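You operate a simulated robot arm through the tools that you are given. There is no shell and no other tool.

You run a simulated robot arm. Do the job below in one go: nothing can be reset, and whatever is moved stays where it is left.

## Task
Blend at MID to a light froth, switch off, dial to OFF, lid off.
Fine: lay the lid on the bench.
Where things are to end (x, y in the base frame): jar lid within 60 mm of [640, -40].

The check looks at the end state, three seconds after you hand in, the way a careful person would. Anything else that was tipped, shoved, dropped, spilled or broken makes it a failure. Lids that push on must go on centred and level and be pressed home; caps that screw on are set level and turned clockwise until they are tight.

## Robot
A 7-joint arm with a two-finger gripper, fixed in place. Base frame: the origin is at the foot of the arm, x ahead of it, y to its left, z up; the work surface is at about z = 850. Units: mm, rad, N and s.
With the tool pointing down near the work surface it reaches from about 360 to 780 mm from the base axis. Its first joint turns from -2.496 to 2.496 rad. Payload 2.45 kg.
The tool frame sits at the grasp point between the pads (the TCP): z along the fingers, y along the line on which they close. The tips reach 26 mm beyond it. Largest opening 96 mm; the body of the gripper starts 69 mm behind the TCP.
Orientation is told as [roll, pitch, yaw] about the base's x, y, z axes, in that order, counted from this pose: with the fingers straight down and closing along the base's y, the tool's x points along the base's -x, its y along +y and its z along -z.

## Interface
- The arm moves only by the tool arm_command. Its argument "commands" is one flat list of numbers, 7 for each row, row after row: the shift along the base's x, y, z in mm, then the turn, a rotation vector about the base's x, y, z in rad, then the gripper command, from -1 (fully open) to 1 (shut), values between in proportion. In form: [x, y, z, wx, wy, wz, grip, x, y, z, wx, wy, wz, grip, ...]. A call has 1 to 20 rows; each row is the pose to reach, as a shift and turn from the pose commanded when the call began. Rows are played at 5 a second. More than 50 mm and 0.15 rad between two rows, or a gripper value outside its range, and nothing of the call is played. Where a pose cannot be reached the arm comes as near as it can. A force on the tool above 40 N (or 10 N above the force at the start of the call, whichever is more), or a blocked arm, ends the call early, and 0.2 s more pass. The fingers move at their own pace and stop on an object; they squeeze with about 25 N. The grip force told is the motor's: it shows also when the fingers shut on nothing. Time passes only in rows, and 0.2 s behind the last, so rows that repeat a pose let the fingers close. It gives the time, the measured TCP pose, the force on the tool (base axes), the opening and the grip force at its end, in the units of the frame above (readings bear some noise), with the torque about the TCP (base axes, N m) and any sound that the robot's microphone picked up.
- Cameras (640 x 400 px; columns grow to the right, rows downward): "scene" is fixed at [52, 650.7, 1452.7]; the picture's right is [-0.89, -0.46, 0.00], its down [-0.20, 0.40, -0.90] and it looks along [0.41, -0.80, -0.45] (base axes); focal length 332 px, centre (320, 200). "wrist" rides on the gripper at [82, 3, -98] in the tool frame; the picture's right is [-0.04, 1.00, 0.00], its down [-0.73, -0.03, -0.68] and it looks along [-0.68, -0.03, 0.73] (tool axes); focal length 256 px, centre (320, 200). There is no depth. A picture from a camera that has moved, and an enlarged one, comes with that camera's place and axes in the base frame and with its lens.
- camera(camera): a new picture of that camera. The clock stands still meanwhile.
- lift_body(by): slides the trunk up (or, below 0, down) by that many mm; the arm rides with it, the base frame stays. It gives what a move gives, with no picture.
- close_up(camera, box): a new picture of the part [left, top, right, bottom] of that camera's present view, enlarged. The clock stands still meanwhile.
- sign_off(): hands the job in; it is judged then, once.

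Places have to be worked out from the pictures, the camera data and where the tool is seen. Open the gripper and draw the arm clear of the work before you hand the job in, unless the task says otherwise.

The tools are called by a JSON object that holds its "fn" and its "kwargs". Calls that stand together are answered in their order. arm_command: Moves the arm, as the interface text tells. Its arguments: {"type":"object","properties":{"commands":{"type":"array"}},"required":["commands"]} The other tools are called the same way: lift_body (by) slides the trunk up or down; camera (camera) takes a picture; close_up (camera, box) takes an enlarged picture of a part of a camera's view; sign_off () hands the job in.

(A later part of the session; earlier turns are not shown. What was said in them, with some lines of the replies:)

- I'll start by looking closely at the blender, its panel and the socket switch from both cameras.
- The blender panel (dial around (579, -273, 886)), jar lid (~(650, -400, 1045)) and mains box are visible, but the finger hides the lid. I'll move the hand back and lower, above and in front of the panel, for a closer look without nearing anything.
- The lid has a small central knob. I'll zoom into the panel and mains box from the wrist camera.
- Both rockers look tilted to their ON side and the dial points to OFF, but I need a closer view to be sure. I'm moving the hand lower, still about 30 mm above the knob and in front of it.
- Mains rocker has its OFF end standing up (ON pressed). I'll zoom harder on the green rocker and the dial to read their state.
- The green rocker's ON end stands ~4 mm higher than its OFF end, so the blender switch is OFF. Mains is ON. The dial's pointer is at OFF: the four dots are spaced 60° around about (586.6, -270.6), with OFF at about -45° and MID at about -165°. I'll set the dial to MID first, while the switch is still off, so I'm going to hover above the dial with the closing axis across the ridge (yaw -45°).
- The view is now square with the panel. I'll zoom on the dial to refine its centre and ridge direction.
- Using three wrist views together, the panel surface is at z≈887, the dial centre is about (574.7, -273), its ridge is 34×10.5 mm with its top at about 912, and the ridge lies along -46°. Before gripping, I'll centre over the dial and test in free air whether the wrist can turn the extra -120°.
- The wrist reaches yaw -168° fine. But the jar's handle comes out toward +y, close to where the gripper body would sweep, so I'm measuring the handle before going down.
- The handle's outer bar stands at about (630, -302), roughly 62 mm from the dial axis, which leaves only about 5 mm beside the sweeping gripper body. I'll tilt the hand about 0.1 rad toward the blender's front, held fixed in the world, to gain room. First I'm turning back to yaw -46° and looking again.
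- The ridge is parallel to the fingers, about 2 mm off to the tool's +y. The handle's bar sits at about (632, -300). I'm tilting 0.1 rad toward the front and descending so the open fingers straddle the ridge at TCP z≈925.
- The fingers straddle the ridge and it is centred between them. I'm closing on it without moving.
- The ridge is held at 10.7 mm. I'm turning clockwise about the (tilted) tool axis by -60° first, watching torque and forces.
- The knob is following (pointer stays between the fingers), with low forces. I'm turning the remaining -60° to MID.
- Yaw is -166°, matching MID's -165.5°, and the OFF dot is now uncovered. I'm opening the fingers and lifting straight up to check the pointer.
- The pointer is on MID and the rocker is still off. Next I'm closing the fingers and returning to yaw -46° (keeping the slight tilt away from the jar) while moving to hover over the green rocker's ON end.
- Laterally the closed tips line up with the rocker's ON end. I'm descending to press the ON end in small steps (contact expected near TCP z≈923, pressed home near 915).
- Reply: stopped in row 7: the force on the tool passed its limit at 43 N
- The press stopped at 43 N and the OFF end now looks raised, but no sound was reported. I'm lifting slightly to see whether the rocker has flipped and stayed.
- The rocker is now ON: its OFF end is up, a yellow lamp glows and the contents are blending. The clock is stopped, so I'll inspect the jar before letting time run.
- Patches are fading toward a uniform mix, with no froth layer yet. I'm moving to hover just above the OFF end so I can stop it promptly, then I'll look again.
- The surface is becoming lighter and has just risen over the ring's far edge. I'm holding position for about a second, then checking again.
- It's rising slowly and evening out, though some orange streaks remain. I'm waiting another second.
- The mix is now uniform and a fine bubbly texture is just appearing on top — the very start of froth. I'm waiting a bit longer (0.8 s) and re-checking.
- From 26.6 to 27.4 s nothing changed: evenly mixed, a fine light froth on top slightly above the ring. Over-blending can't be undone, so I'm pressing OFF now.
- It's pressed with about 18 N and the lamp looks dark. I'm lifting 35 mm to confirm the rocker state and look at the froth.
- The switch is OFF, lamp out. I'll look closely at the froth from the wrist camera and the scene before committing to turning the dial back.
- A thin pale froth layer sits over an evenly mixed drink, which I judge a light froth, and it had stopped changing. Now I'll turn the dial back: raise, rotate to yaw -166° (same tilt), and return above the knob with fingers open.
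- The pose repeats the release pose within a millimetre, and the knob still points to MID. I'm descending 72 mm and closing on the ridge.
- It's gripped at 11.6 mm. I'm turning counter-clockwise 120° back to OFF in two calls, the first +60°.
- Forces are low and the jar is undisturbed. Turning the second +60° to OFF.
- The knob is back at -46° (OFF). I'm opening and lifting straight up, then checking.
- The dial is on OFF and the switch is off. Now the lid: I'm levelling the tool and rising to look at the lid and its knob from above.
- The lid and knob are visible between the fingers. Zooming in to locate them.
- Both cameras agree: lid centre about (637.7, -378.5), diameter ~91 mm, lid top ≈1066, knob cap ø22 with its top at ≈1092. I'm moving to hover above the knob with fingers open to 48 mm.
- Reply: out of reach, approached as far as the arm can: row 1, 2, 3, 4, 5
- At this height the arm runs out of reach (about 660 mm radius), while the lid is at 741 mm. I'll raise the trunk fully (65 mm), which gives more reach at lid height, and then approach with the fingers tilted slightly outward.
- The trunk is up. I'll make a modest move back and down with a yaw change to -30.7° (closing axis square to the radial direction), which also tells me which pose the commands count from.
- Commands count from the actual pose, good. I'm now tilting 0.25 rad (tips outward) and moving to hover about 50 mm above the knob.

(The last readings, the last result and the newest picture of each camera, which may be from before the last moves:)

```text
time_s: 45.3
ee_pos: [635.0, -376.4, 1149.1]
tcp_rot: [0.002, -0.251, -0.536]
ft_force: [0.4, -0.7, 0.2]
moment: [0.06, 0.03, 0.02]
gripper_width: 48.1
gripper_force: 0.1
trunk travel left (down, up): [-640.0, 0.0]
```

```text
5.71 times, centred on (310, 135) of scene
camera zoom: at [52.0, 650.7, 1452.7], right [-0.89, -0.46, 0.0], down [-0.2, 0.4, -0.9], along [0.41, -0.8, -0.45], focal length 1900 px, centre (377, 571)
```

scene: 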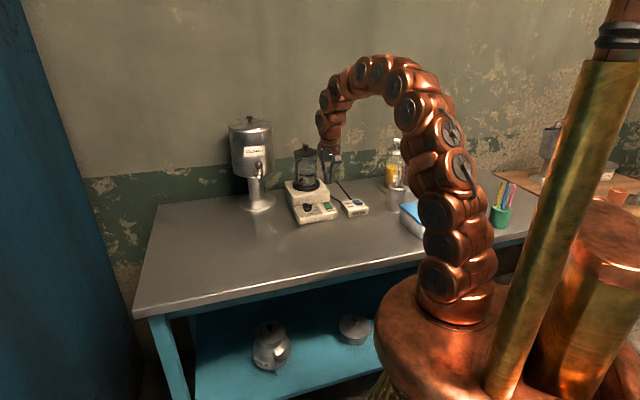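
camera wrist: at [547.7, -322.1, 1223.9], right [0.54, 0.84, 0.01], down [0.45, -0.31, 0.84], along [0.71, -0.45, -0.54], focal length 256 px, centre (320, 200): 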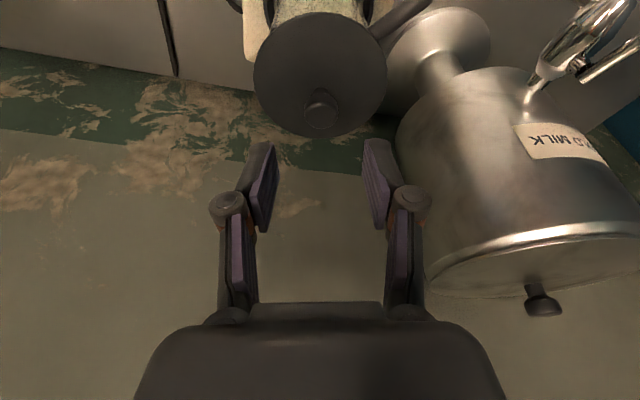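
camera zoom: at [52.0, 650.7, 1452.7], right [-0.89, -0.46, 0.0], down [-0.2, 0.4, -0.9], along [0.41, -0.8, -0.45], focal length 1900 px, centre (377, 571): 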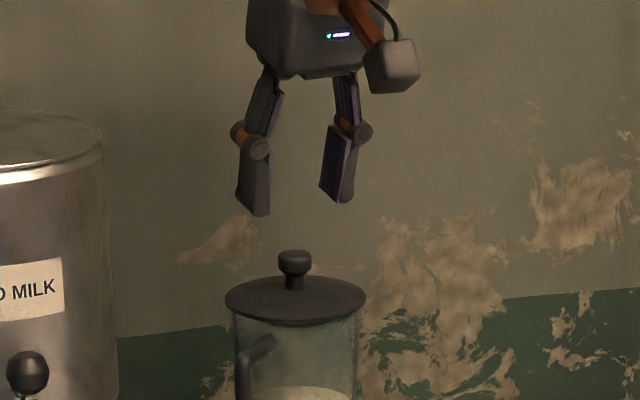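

I reached hover; the knob is centred between the fingers to within about 1 mm. I'm descending 50 mm so the pads straddle the cap with tips a few mm above the lid.

{"fn": "arm_command", "kwargs": {"commands": [1, -0.5, -20, 0, 0, 0, 0.0, 1, -0.5, -35, 0, 0, 0, 0.0, 1, -0.5, -45, 0, 0, 0, 0.0, 1, -0.5, -50, 0, 0, 0, 0.0, 1, -0.5, -50, 0, 0, 0, 0.0]}}

{"fn": "close_up", "kwargs": {"camera": "wrist", "box": [240, 80, 400, 210]}}

{"fn": "close_up", "kwargs": {"camera": "scene", "box": [290, 120, 335, 170]}}

```text
time_s: 46.5
ee_pos: [635.7, -377.1, 1099.8]
tcp_rot: [0.003, -0.248, -0.536]
ft_force: [0.4, 0.6, 0.1]
moment: [0.0, 0.01, -0.02]
gripper_width: 48.0
gripper_force: 0.1
trunk travel left (down, up): [-640.0, 0.0]
```

```text
3.08 times, centred on (320, 145) of wrist
camera zoom: at [548.5, -321.6, 1174.6], right [0.54, 0.84, 0.01], down [0.45, -0.3, 0.84], along [0.71, -0.45, -0.54], focal length 788 px, centre (320, 369)
```

zoom: 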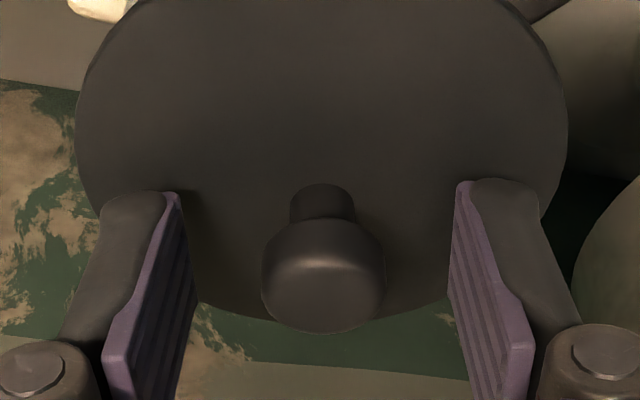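

```text
8.00 times, centred on (312, 145) of scene
camera zoom: at [52.0, 650.7, 1452.7], right [-0.89, -0.46, 0.0], down [-0.2, 0.4, -0.9], along [0.41, -0.8, -0.45], focal length 2660 px, centre (380, 640)
```

zoom: 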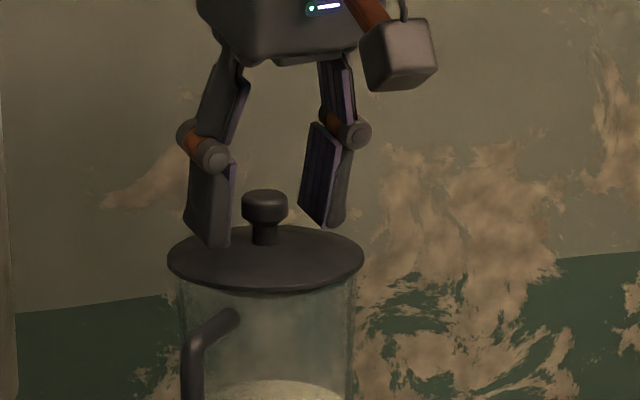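

The cap sits between tips and TCP, centred. Closing the gripper on it.

{"fn": "arm_command", "kwargs": {"commands": [0, 0, 0, 0, 0, 0, 1, 0, 0, 0, 0, 0, 0, 1, 0, 0, 0, 0, 0, 0, 1, 0, 0, 0, 0, 0, 0, 1]}}

{"fn": "close_up", "kwargs": {"camera": "wrist", "box": [240, 80, 400, 210]}}

{"fn": "close_up", "kwargs": {"camera": "scene", "box": [290, 120, 335, 170]}}

```text
time_s: 47.5
ee_pos: [637.1, -376.2, 1099.4]
tcp_rot: [0.003, -0.249, -0.535]
ft_force: [1.0, 1.6, 0.5]
moment: [0.05, -0.03, -0.02]
gripper_width: 19.9
gripper_force: 25.4
trunk travel left (down, up): [-640.0, 0.0]
```

```text
3.08 times, centred on (320, 145) of wrist
camera zoom: at [548.5, -321.5, 1174.7], right [0.54, 0.84, 0.01], down [0.45, -0.3, 0.84], along [0.71, -0.45, -0.54], focal length 788 px, centre (320, 369)
```

zoom: 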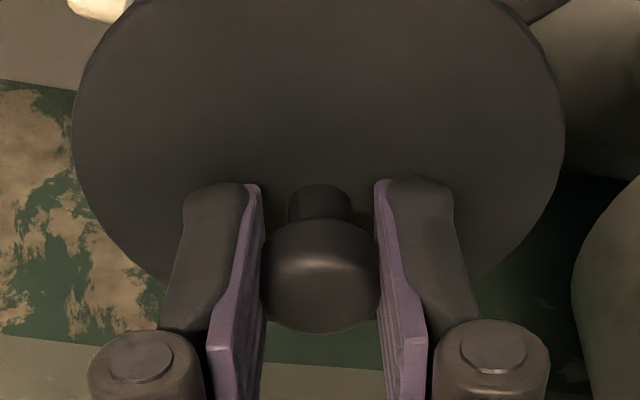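

```text
8.00 times, centred on (312, 145) of scene
camera zoom: at [52.0, 650.7, 1452.7], right [-0.89, -0.46, 0.0], down [-0.2, 0.4, -0.9], along [0.41, -0.8, -0.45], focal length 2660 px, centre (380, 640)
```

zoom: 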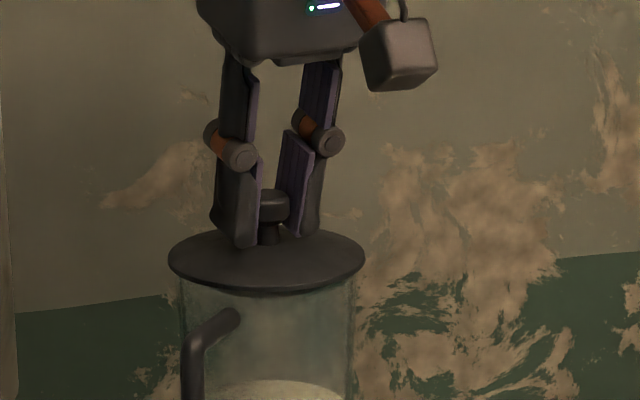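

The knob is held at 19.9 mm. I'm lifting gently straight up, watching that only the lid comes.

{"fn": "arm_command", "kwargs": {"commands": [0, 0, 2, 0, 0, 0, 1, 0, 0, 4, 0, 0, 0, 1, 0, 0, 6, 0, 0, 0, 1, 0, 0, 9, 0, 0, 0, 1, 0, 0, 12, 0, 0, 0, 1]}}

{"fn": "close_up", "kwargs": {"camera": "scene", "box": [285, 120, 340, 200]}}

{"fn": "close_up", "kwargs": {"camera": "wrist", "box": [220, 20, 420, 210]}}

```text
time_s: 48.7
ee_pos: [636.9, -378.3, 1111.3]
tcp_rot: [0.002, -0.249, -0.535]
ft_force: [0.7, 0.1, -0.4]
moment: [-0.01, 0.02, 0.0]
gripper_width: 19.8
gripper_force: 25.5
trunk travel left (down, up): [-640.0, 0.0]
```

```text
5.00 times, centred on (312, 160) of scene
camera zoom: at [52.0, 650.7, 1452.7], right [-0.89, -0.46, 0.0], down [-0.2, 0.4, -0.9], along [0.41, -0.8, -0.45], focal length 1662 px, centre (358, 400)
```

zoom: 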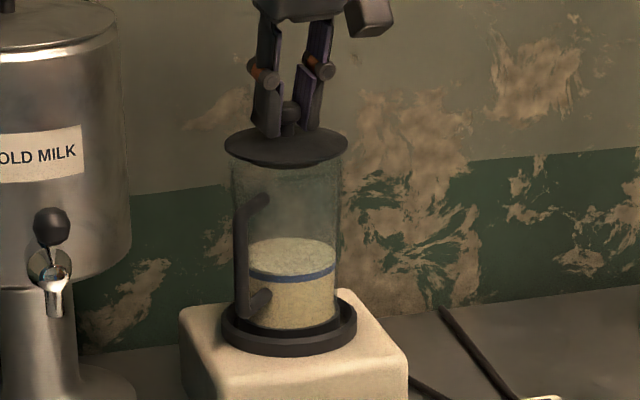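

```text
2.11 times, centred on (320, 115) of wrist
camera zoom: at [548.9, -322.1, 1187.3], right [0.54, 0.84, 0.01], down [0.45, -0.31, 0.84], along [0.71, -0.45, -0.54], focal length 539 px, centre (320, 379)
```

zoom: 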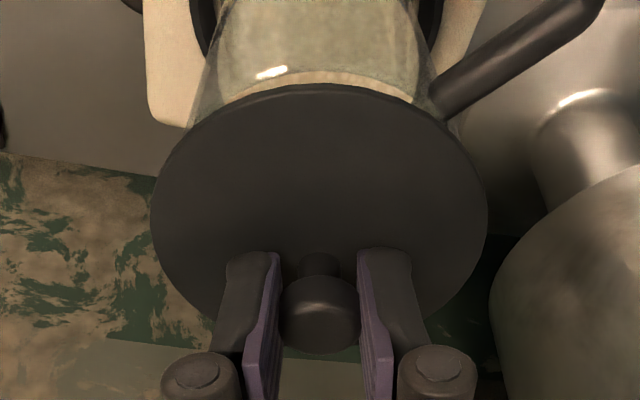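

The jar stayed put with no pull force, and the lid appears to be rising. Lifting a further 30 mm.

{"fn": "arm_command", "kwargs": {"commands": [0, 0, 6, 0, 0, 0, 1, 0, 0, 13, 0, 0, 0, 1, 0, 0, 21, 0, 0, 0, 1, 0, 0, 30, 0, 0, 0, 1]}}

{"fn": "close_up", "kwargs": {"camera": "scene", "box": [285, 110, 340, 200]}}

{"fn": "close_up", "kwargs": {"camera": "wrist", "box": [220, 20, 420, 210]}}

```text
time_s: 49.7
ee_pos: [637.2, -377.6, 1142.4]
tcp_rot: [0.004, -0.248, -0.536]
ft_force: [-0.1, 0.0, -0.1]
moment: [0.0, 0.0, 0.02]
gripper_width: 19.8
gripper_force: 25.1
trunk travel left (down, up): [-640.0, 0.0]
```

```text
4.44 times, centred on (312, 155) of scene
camera zoom: at [52.0, 650.7, 1452.7], right [-0.89, -0.46, 0.0], down [-0.2, 0.4, -0.9], along [0.41, -0.8, -0.45], focal length 1478 px, centre (353, 400)
```

zoom: 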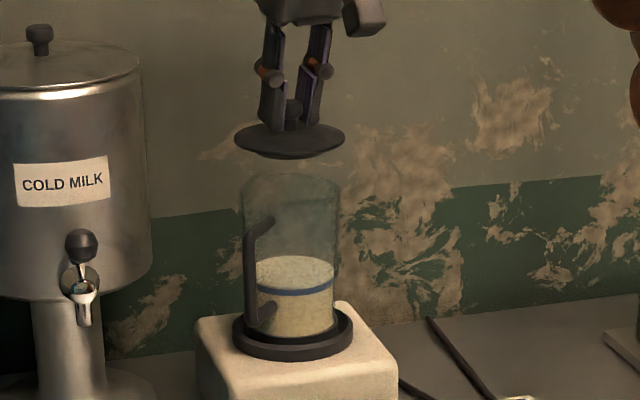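

```text
2.11 times, centred on (320, 115) of wrist
camera zoom: at [548.5, -321.7, 1217.4], right [0.54, 0.84, 0.01], down [0.45, -0.31, 0.84], along [0.71, -0.45, -0.55], focal length 539 px, centre (320, 379)
```

zoom: 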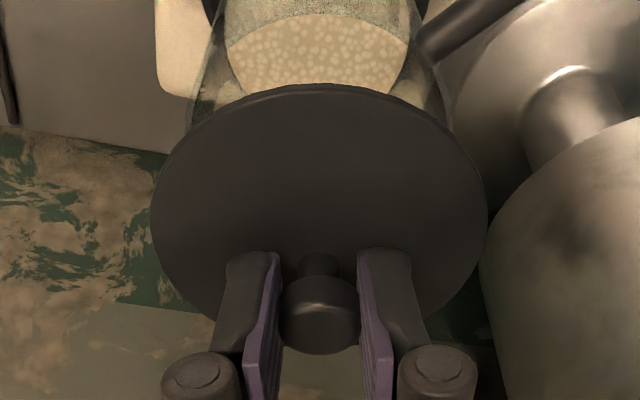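

The lid is off and level, and the froth is plainly visible as a layer of fine bubbles on the drink. I'll carry the lid back toward the base, around the dispenser's tap, to above (640, -40), turning the hand about the vertical only so the lid stays level.

{"fn": "arm_command", "kwargs": {"commands": [-15, 15, 10, 0, 0, 0, 1, -38, 38, 20, 0, 0, 0, 1, -58, 58, 23, 0, 0, 0, 1, -76, 78, 23, 0, 0, 0, 1, -76, 105, 23, 0, 0, 0.05, 1, -76, 133, 23, 0, 0, 0.1, 1, -76, 161, 23, 0, 0, 0.15, 1, -76, 189, 23, 0, 0, 0.2, 1, -76, 217, 23, 0, 0, 0.26, 1, -64, 238, 23, 0, 0, 0.32, 1, -51, 258, 23, 0, 0, 0.38, 1, -38, 278, 23, 0, 0, 0.43, 1, -25, 298, 23, 0, 0, 0.471, 1, -12, 318, 23, 0, 0, 0.471, 1, 0.8, 337.5, 23, 0, 0, 0.471, 1, 0.8, 337.5, 23, 0, 0, 0.471, 1]}}

{"fn": "camera", "kwargs": {"camera": "scene"}}

{"fn": "camera", "kwargs": {"camera": "wrist"}}

{"fn": "close_up", "kwargs": {"camera": "scene", "box": [200, 80, 320, 200]}}

```text
time_s: 53.1
ee_pos: [638.4, -40.2, 1165.5]
tcp_rot: [0.003, -0.251, -0.067]
ft_force: [0.2, 0.1, -0.7]
moment: [-0.03, 0.01, -0.03]
gripper_width: 19.7
gripper_force: 25.2
trunk travel left (down, up): [-640.0, 0.0]
```

```text
taken
```

scene: 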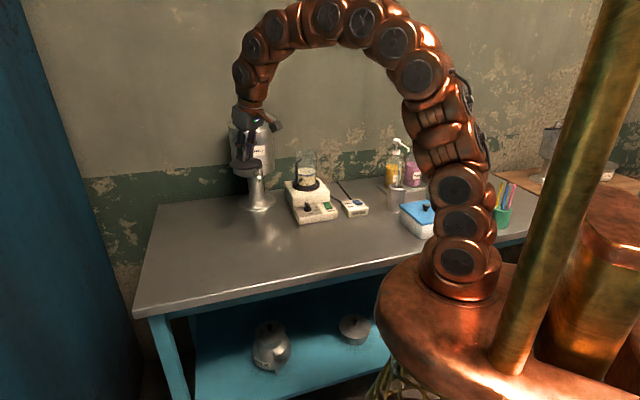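

```text
taken
camera wrist: at [534.5, -30.6, 1241.0], right [0.1, 0.99, 0.01], down [0.54, -0.07, 0.84], along [0.84, -0.08, -0.54], focal length 256 px, centre (320, 200)
```

wrist: 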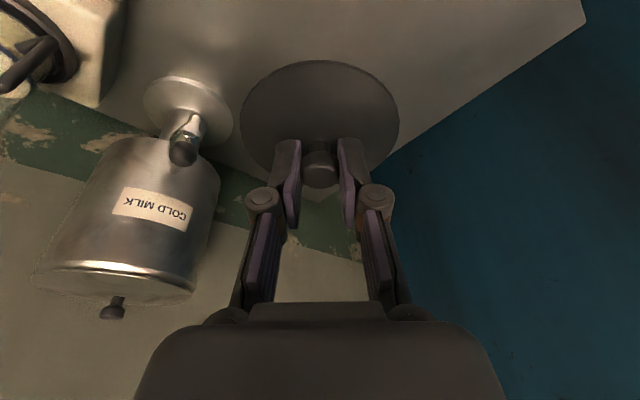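

```text
3.33 times, centred on (260, 140) of scene
camera zoom: at [52.0, 650.7, 1452.7], right [-0.89, -0.46, 0.0], down [-0.2, 0.4, -0.9], along [0.41, -0.8, -0.45], focal length 1108 px, centre (520, 400)
```

zoom: 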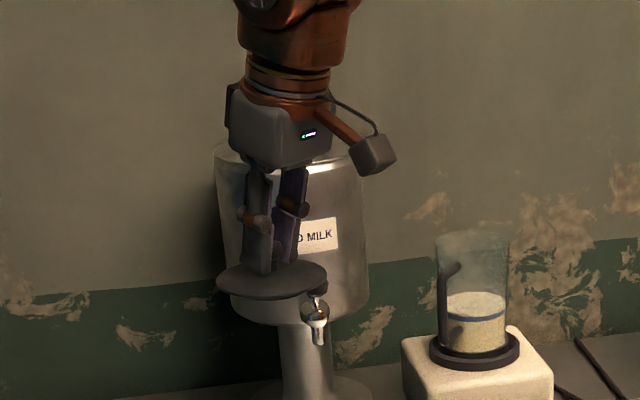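

The lid is held level above the target; the bench below is clear. Descending to about TCP z=930.

{"fn": "arm_command", "kwargs": {"commands": [0, 0, -35, 0, 0, 0, 1, 0, 0, -75, 0, 0, 0, 1, 0, 0, -115, 0, 0, 0, 1, 0, 0, -155, 0, 0, 0, 1, 0, 0, -190, 0, 0, 0, 1, 0, 0, -215, 0, 0, 0, 1, 0, 0, -235, 0, 0, 0, 1, 0, 0, -235, 0, 0, 0, 1]}}

{"fn": "close_up", "kwargs": {"camera": "scene", "box": [215, 190, 305, 270]}}

{"fn": "camera", "kwargs": {"camera": "wrist"}}

```text
time_s: 54.9
ee_pos: [637.5, -39.9, 930.7]
tcp_rot: [0.003, -0.249, -0.066]
ft_force: [0.2, 0.0, -0.8]
moment: [-0.02, -0.01, 0.05]
gripper_width: 19.8
gripper_force: 24.2
trunk travel left (down, up): [-640.0, 0.0]
```

```text
5.00 times, centred on (260, 230) of scene
camera zoom: at [52.0, 650.7, 1452.7], right [-0.89, -0.46, 0.0], down [-0.2, 0.4, -0.9], along [0.41, -0.8, -0.45], focal length 1662 px, centre (620, 50)
```

zoom: 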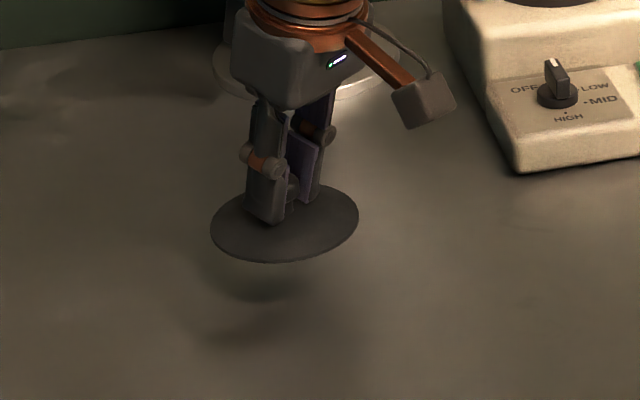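

```text
taken
camera wrist: at [534.3, -30.0, 1005.8], right [0.1, 0.99, 0.01], down [0.54, -0.07, 0.84], along [0.84, -0.08, -0.54], focal length 256 px, centre (320, 200)
```

wrist: 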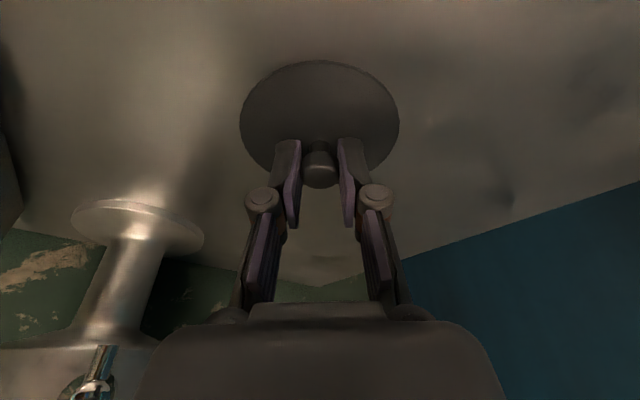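

About 30–40 mm remains. I'm lowering 22 mm further, then in small steps while reading force.

{"fn": "arm_command", "kwargs": {"commands": [0, 0, -10, 0, 0, 0, 1, 0, 0, -18, 0, 0, 0, 1, 0, 0, -22, 0, 0, 0, 1, 0, 0, -24, 0, 0, 0, 1]}}

{"fn": "close_up", "kwargs": {"camera": "scene", "box": [225, 200, 295, 265]}}

```text
time_s: 55.9
ee_pos: [638.3, -40.9, 906.7]
tcp_rot: [0.003, -0.25, -0.065]
ft_force: [0.7, -0.4, -0.3]
moment: [0.01, 0.0, -0.06]
gripper_width: 19.7
gripper_force: 24.9
trunk travel left (down, up): [-640.0, 0.0]
```

```text
6.15 times, centred on (260, 232) of scene
camera zoom: at [52.0, 650.7, 1452.7], right [-0.89, -0.46, 0.0], down [-0.2, 0.4, -0.9], along [0.41, -0.8, -0.45], focal length 2046 px, centre (689, 0)
```

zoom: 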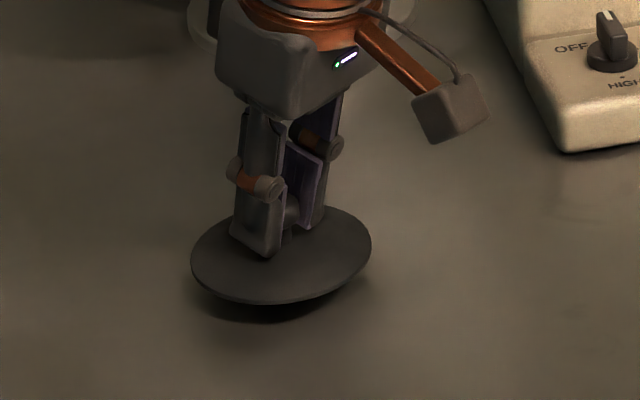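

It's close to the bench now. Stepping down a few millimetres at a time.

{"fn": "arm_command", "kwargs": {"commands": [0, 0, -2, 0, 0, 0, 1, 0, 0, -4, 0, 0, 0, 1]}}

{"fn": "close_up", "kwargs": {"camera": "scene", "box": [240, 225, 285, 260]}}

```text
time_s: 56.5
ee_pos: [636.9, -39.6, 902.4]
tcp_rot: [0.004, -0.249, -0.065]
ft_force: [0.3, -0.1, 0.1]
moment: [0.03, 0.0, -0.01]
gripper_width: 19.9
gripper_force: 25.0
trunk travel left (down, up): [-640.0, 0.0]
```

```text
11.43 times, centred on (262, 242) of scene
camera zoom: at [52.0, 650.7, 1452.7], right [-0.89, -0.46, 0.0], down [-0.2, 0.4, -0.9], along [0.41, -0.8, -0.45], focal length 3800 px, centre (977, -286)
```

zoom: 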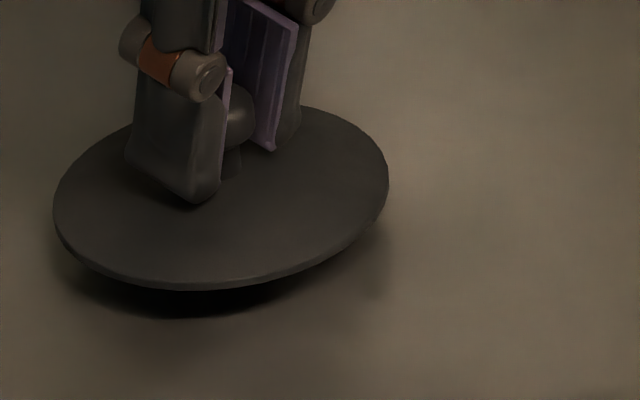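

No contact yet. Continuing down in small steps.

{"fn": "arm_command", "kwargs": {"commands": [0, 0, -1.5, 0, 0, 0, 1, 0, 0, -3, 0, 0, 0, 1]}}

{"fn": "close_up", "kwargs": {"camera": "scene", "box": [240, 225, 285, 260]}}

```text
time_s: 57.1
ee_pos: [637.4, -40.6, 900.5]
tcp_rot: [0.005, -0.25, -0.063]
ft_force: [0.4, -0.1, -0.3]
moment: [0.01, 0.01, 0.01]
gripper_width: 20.0
gripper_force: 24.8
trunk travel left (down, up): [-640.0, 0.0]
```

```text
11.43 times, centred on (262, 242) of scene
camera zoom: at [52.0, 650.7, 1452.7], right [-0.89, -0.46, 0.0], down [-0.2, 0.4, -0.9], along [0.41, -0.8, -0.45], focal length 3800 px, centre (977, -286)
```

zoom: 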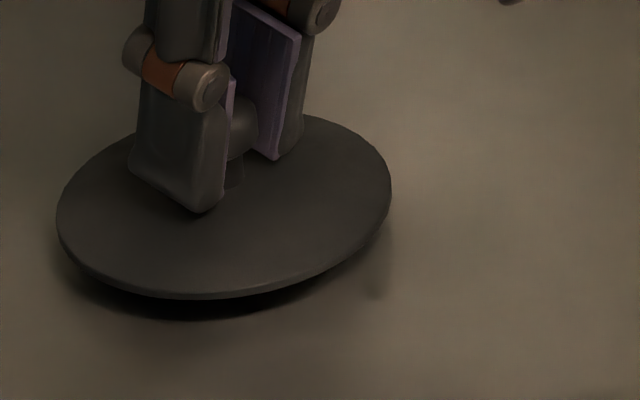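

The disc's underside is about 10 mm over the bench with the plug below it. Stepping on.

{"fn": "arm_command", "kwargs": {"commands": [0, 0, -1.5, 0, 0, 0, 1, 0, 0, -3, 0, 0, 0, 1]}}

{"fn": "close_up", "kwargs": {"camera": "scene", "box": [240, 225, 285, 260]}}

```text
time_s: 57.7
ee_pos: [637.3, -40.4, 896.3]
tcp_rot: [0.003, -0.251, -0.065]
ft_force: [-1.3, 0.6, 6.9]
moment: [-0.06, 0.05, 0.01]
gripper_width: 19.9
gripper_force: 24.6
trunk travel left (down, up): [-640.0, 0.0]
```

```text
11.43 times, centred on (262, 242) of scene
camera zoom: at [52.0, 650.7, 1452.7], right [-0.89, -0.46, 0.0], down [-0.2, 0.4, -0.9], along [0.41, -0.8, -0.45], focal length 3800 px, centre (977, -286)
```

zoom: 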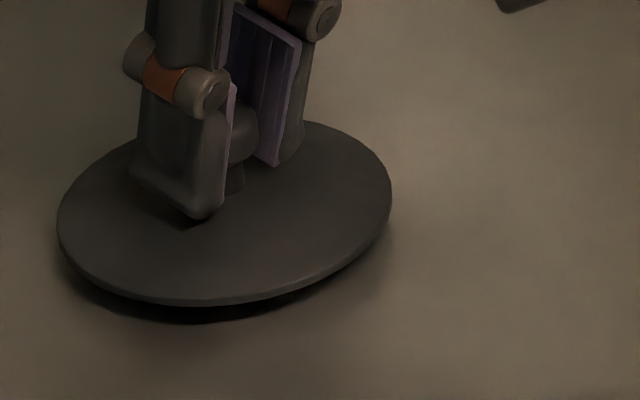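

The lid touches down (Fz ≈ 7 N). Opening the fingers, then retreating straight up.

{"fn": "arm_command", "kwargs": {"commands": [0, 0, 0, 0, 0, 0, 0.4, 0, 0, 0, 0, 0, 0, 0.0, 0, 0, 0, 0, 0, 0, 0.0, 0, 0, 0, 0, 0, 0, 0.0]}}

{"fn": "close_up", "kwargs": {"camera": "scene", "box": [230, 215, 295, 265]}}

{"fn": "close_up", "kwargs": {"camera": "wrist", "box": [220, 40, 420, 210]}}

```text
time_s: 58.7
ee_pos: [637.1, -42.0, 896.6]
tcp_rot: [0.004, -0.25, -0.064]
ft_force: [-0.2, -0.1, -0.5]
moment: [0.02, 0.0, -0.01]
gripper_width: 47.9
gripper_force: 0.1
trunk travel left (down, up): [-640.0, 0.0]
```

```text
8.00 times, centred on (262, 240) of scene
camera zoom: at [52.0, 650.7, 1452.7], right [-0.89, -0.46, 0.0], down [-0.2, 0.4, -0.9], along [0.41, -0.8, -0.45], focal length 2660 px, centre (780, -120)
```

zoom: 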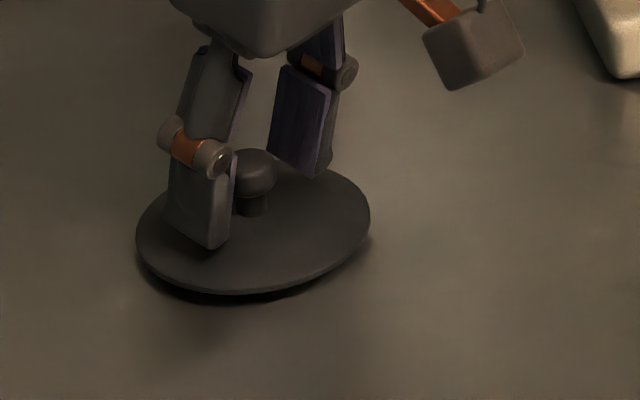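

```text
2.35 times, centred on (320, 125) of wrist
camera zoom: at [533.6, -30.6, 971.8], right [0.1, 0.99, 0.01], down [0.54, -0.07, 0.84], along [0.84, -0.08, -0.54], focal length 602 px, centre (320, 376)
```

zoom: 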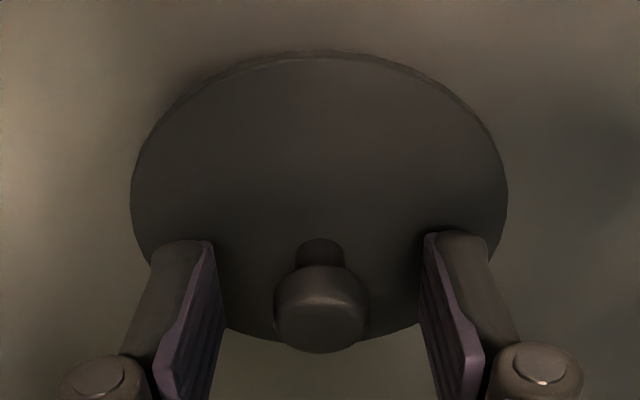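

The lid rests freely on the bench with the fingers clear on both sides. I'm retreating up, then back toward the base.

{"fn": "arm_command", "kwargs": {"commands": [0, 0, 10, 0, 0, 0, 0.0, 0, 0, 30, 0, 0, 0, 0.0, 0, 0, 60, 0, 0, 0, -0.3, 0, 0, 100, 0, 0, 0, -0.6, 0, 0, 145, 0, 0, 0, -1, -30, 0, 180, 0, 0, 0, -1, -65, 0, 210, 0, 0, 0, -1, -105, 0, 235, 0, 0, 0, -1, -145, 0, 255, 0, 0, 0, -1, -145, 0, 255, 0, 0, 0, -1]}}

{"fn": "camera", "kwargs": {"camera": "scene"}}

{"fn": "close_up", "kwargs": {"camera": "scene", "box": [215, 120, 380, 270]}}

{"fn": "camera", "kwargs": {"camera": "wrist"}}

```text
time_s: 60.9
ee_pos: [489.4, -41.0, 1153.0]
tcp_rot: [0.003, -0.251, -0.064]
ft_force: [-0.5, -0.1, 0.1]
moment: [-0.01, -0.01, 0.0]
gripper_width: 96.2
gripper_force: 0.2
trunk travel left (down, up): [-640.0, 0.0]
```

```text
taken
```

scene: 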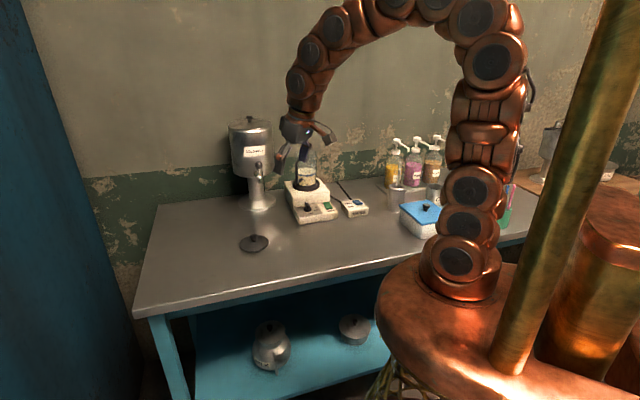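

```text
2.67 times, centred on (298, 195) of scene
camera zoom: at [52.0, 650.7, 1452.7], right [-0.89, -0.46, 0.0], down [-0.2, 0.4, -0.9], along [0.41, -0.8, -0.45], focal length 887 px, centre (380, 213)
```

zoom: 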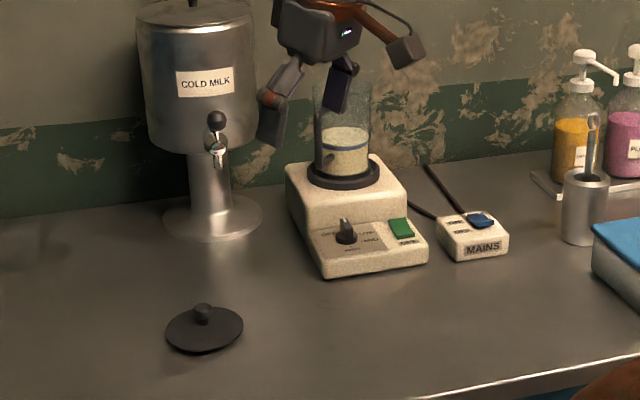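

```text
taken
camera wrist: at [386.0, -31.7, 1228.0], right [0.1, 0.99, 0.01], down [0.54, -0.07, 0.84], along [0.84, -0.08, -0.54], focal length 256 px, centre (320, 200)
```

wrist: 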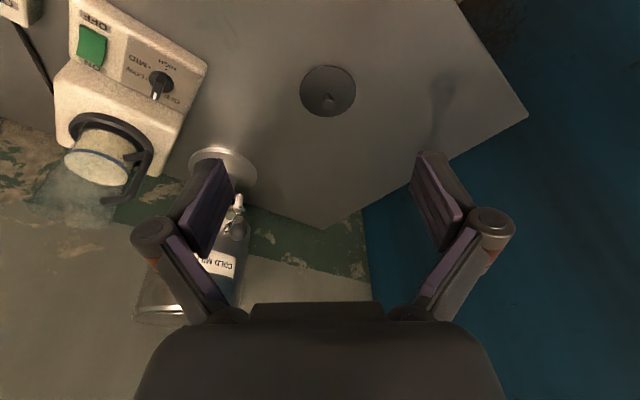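

The lid lies flat at about (637, -40). Final check of the panel, the froth and the lid before handing in.

{"fn": "close_up", "kwargs": {"camera": "wrist", "box": [50, 0, 220, 200]}}

{"fn": "close_up", "kwargs": {"camera": "scene", "box": [285, 150, 375, 230]}}

{"fn": "close_up", "kwargs": {"camera": "scene", "box": [230, 220, 280, 260]}}

```text
2.00 times, centred on (135, 100) of wrist
camera zoom: at [386.0, -31.7, 1228.0], right [0.1, 0.99, 0.01], down [0.54, -0.07, 0.84], along [0.84, -0.08, -0.54], focal length 512 px, centre (690, 400)
```

zoom: 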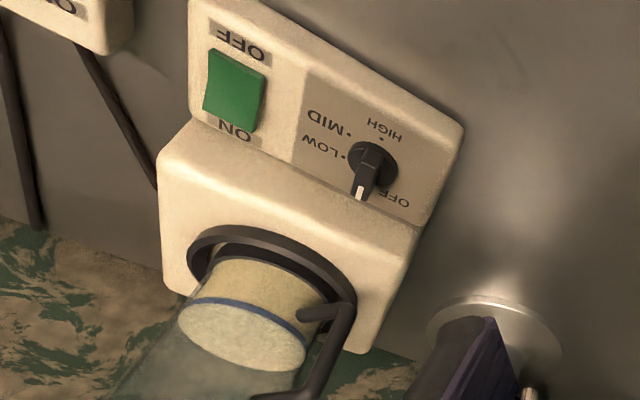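

```text
5.00 times, centred on (330, 190) of scene
camera zoom: at [52.0, 650.7, 1452.7], right [-0.89, -0.46, 0.0], down [-0.2, 0.4, -0.9], along [0.41, -0.8, -0.45], focal length 1662 px, centre (270, 250)
```

zoom: 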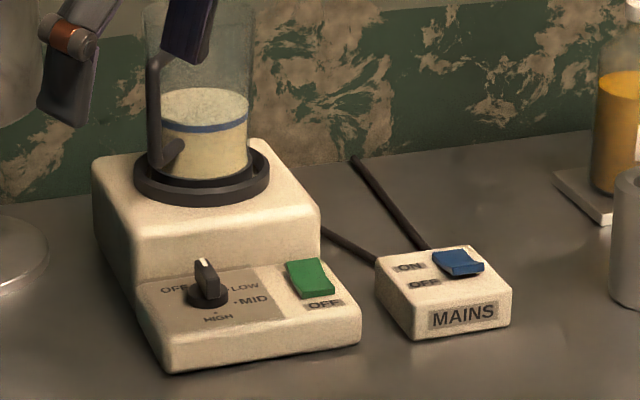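

```text
10.00 times, centred on (255, 240) of scene
camera zoom: at [52.0, 650.7, 1452.7], right [-0.89, -0.46, 0.0], down [-0.2, 0.4, -0.9], along [0.41, -0.8, -0.45], focal length 3325 px, centre (970, -200)
```

zoom: 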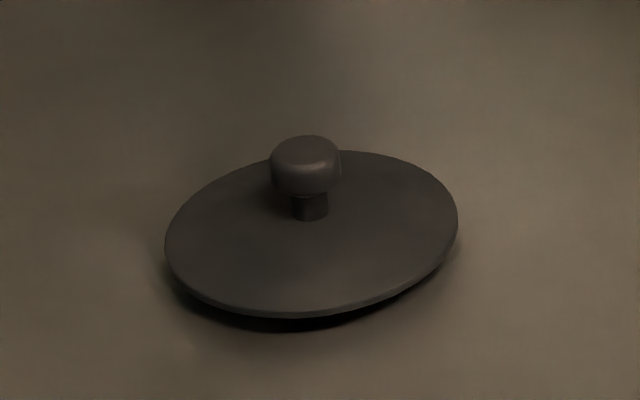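

The drink is evenly mixed with a light froth. The blender switch and dial are both OFF, the lid lies flat near (637, -40), nothing else has moved, and the open gripper is clear. Handing in.

{"fn": "sign_off", "kwargs": {}}

```text
The job is handed in.
```

The drink was blended at MID to a light froth, and the job is handed in. I haven't seen the result of the check.

- **Blend:** it ran for about 5 seconds, until the mix was even with a thin layer of fine bubbles on top. I stopped it there because too much blending can't be undone, so "light froth" is my judgement from the pictures.
- **Switch and dial:** the green switch is off and the dial is back on OFF. I left the mains on, as I found it.
- **Lid:** it lies flat on the bench, knob up, at about (637, -40), roughly 3 mm from the target.
- **Everything else:** the jar and blender didn't move when the lid came off, and I saw nothing tipped, shoved or spilled. The gripper is open and clear of the work.

I raised the trunk 65 mm to reach the lid and left it raised.
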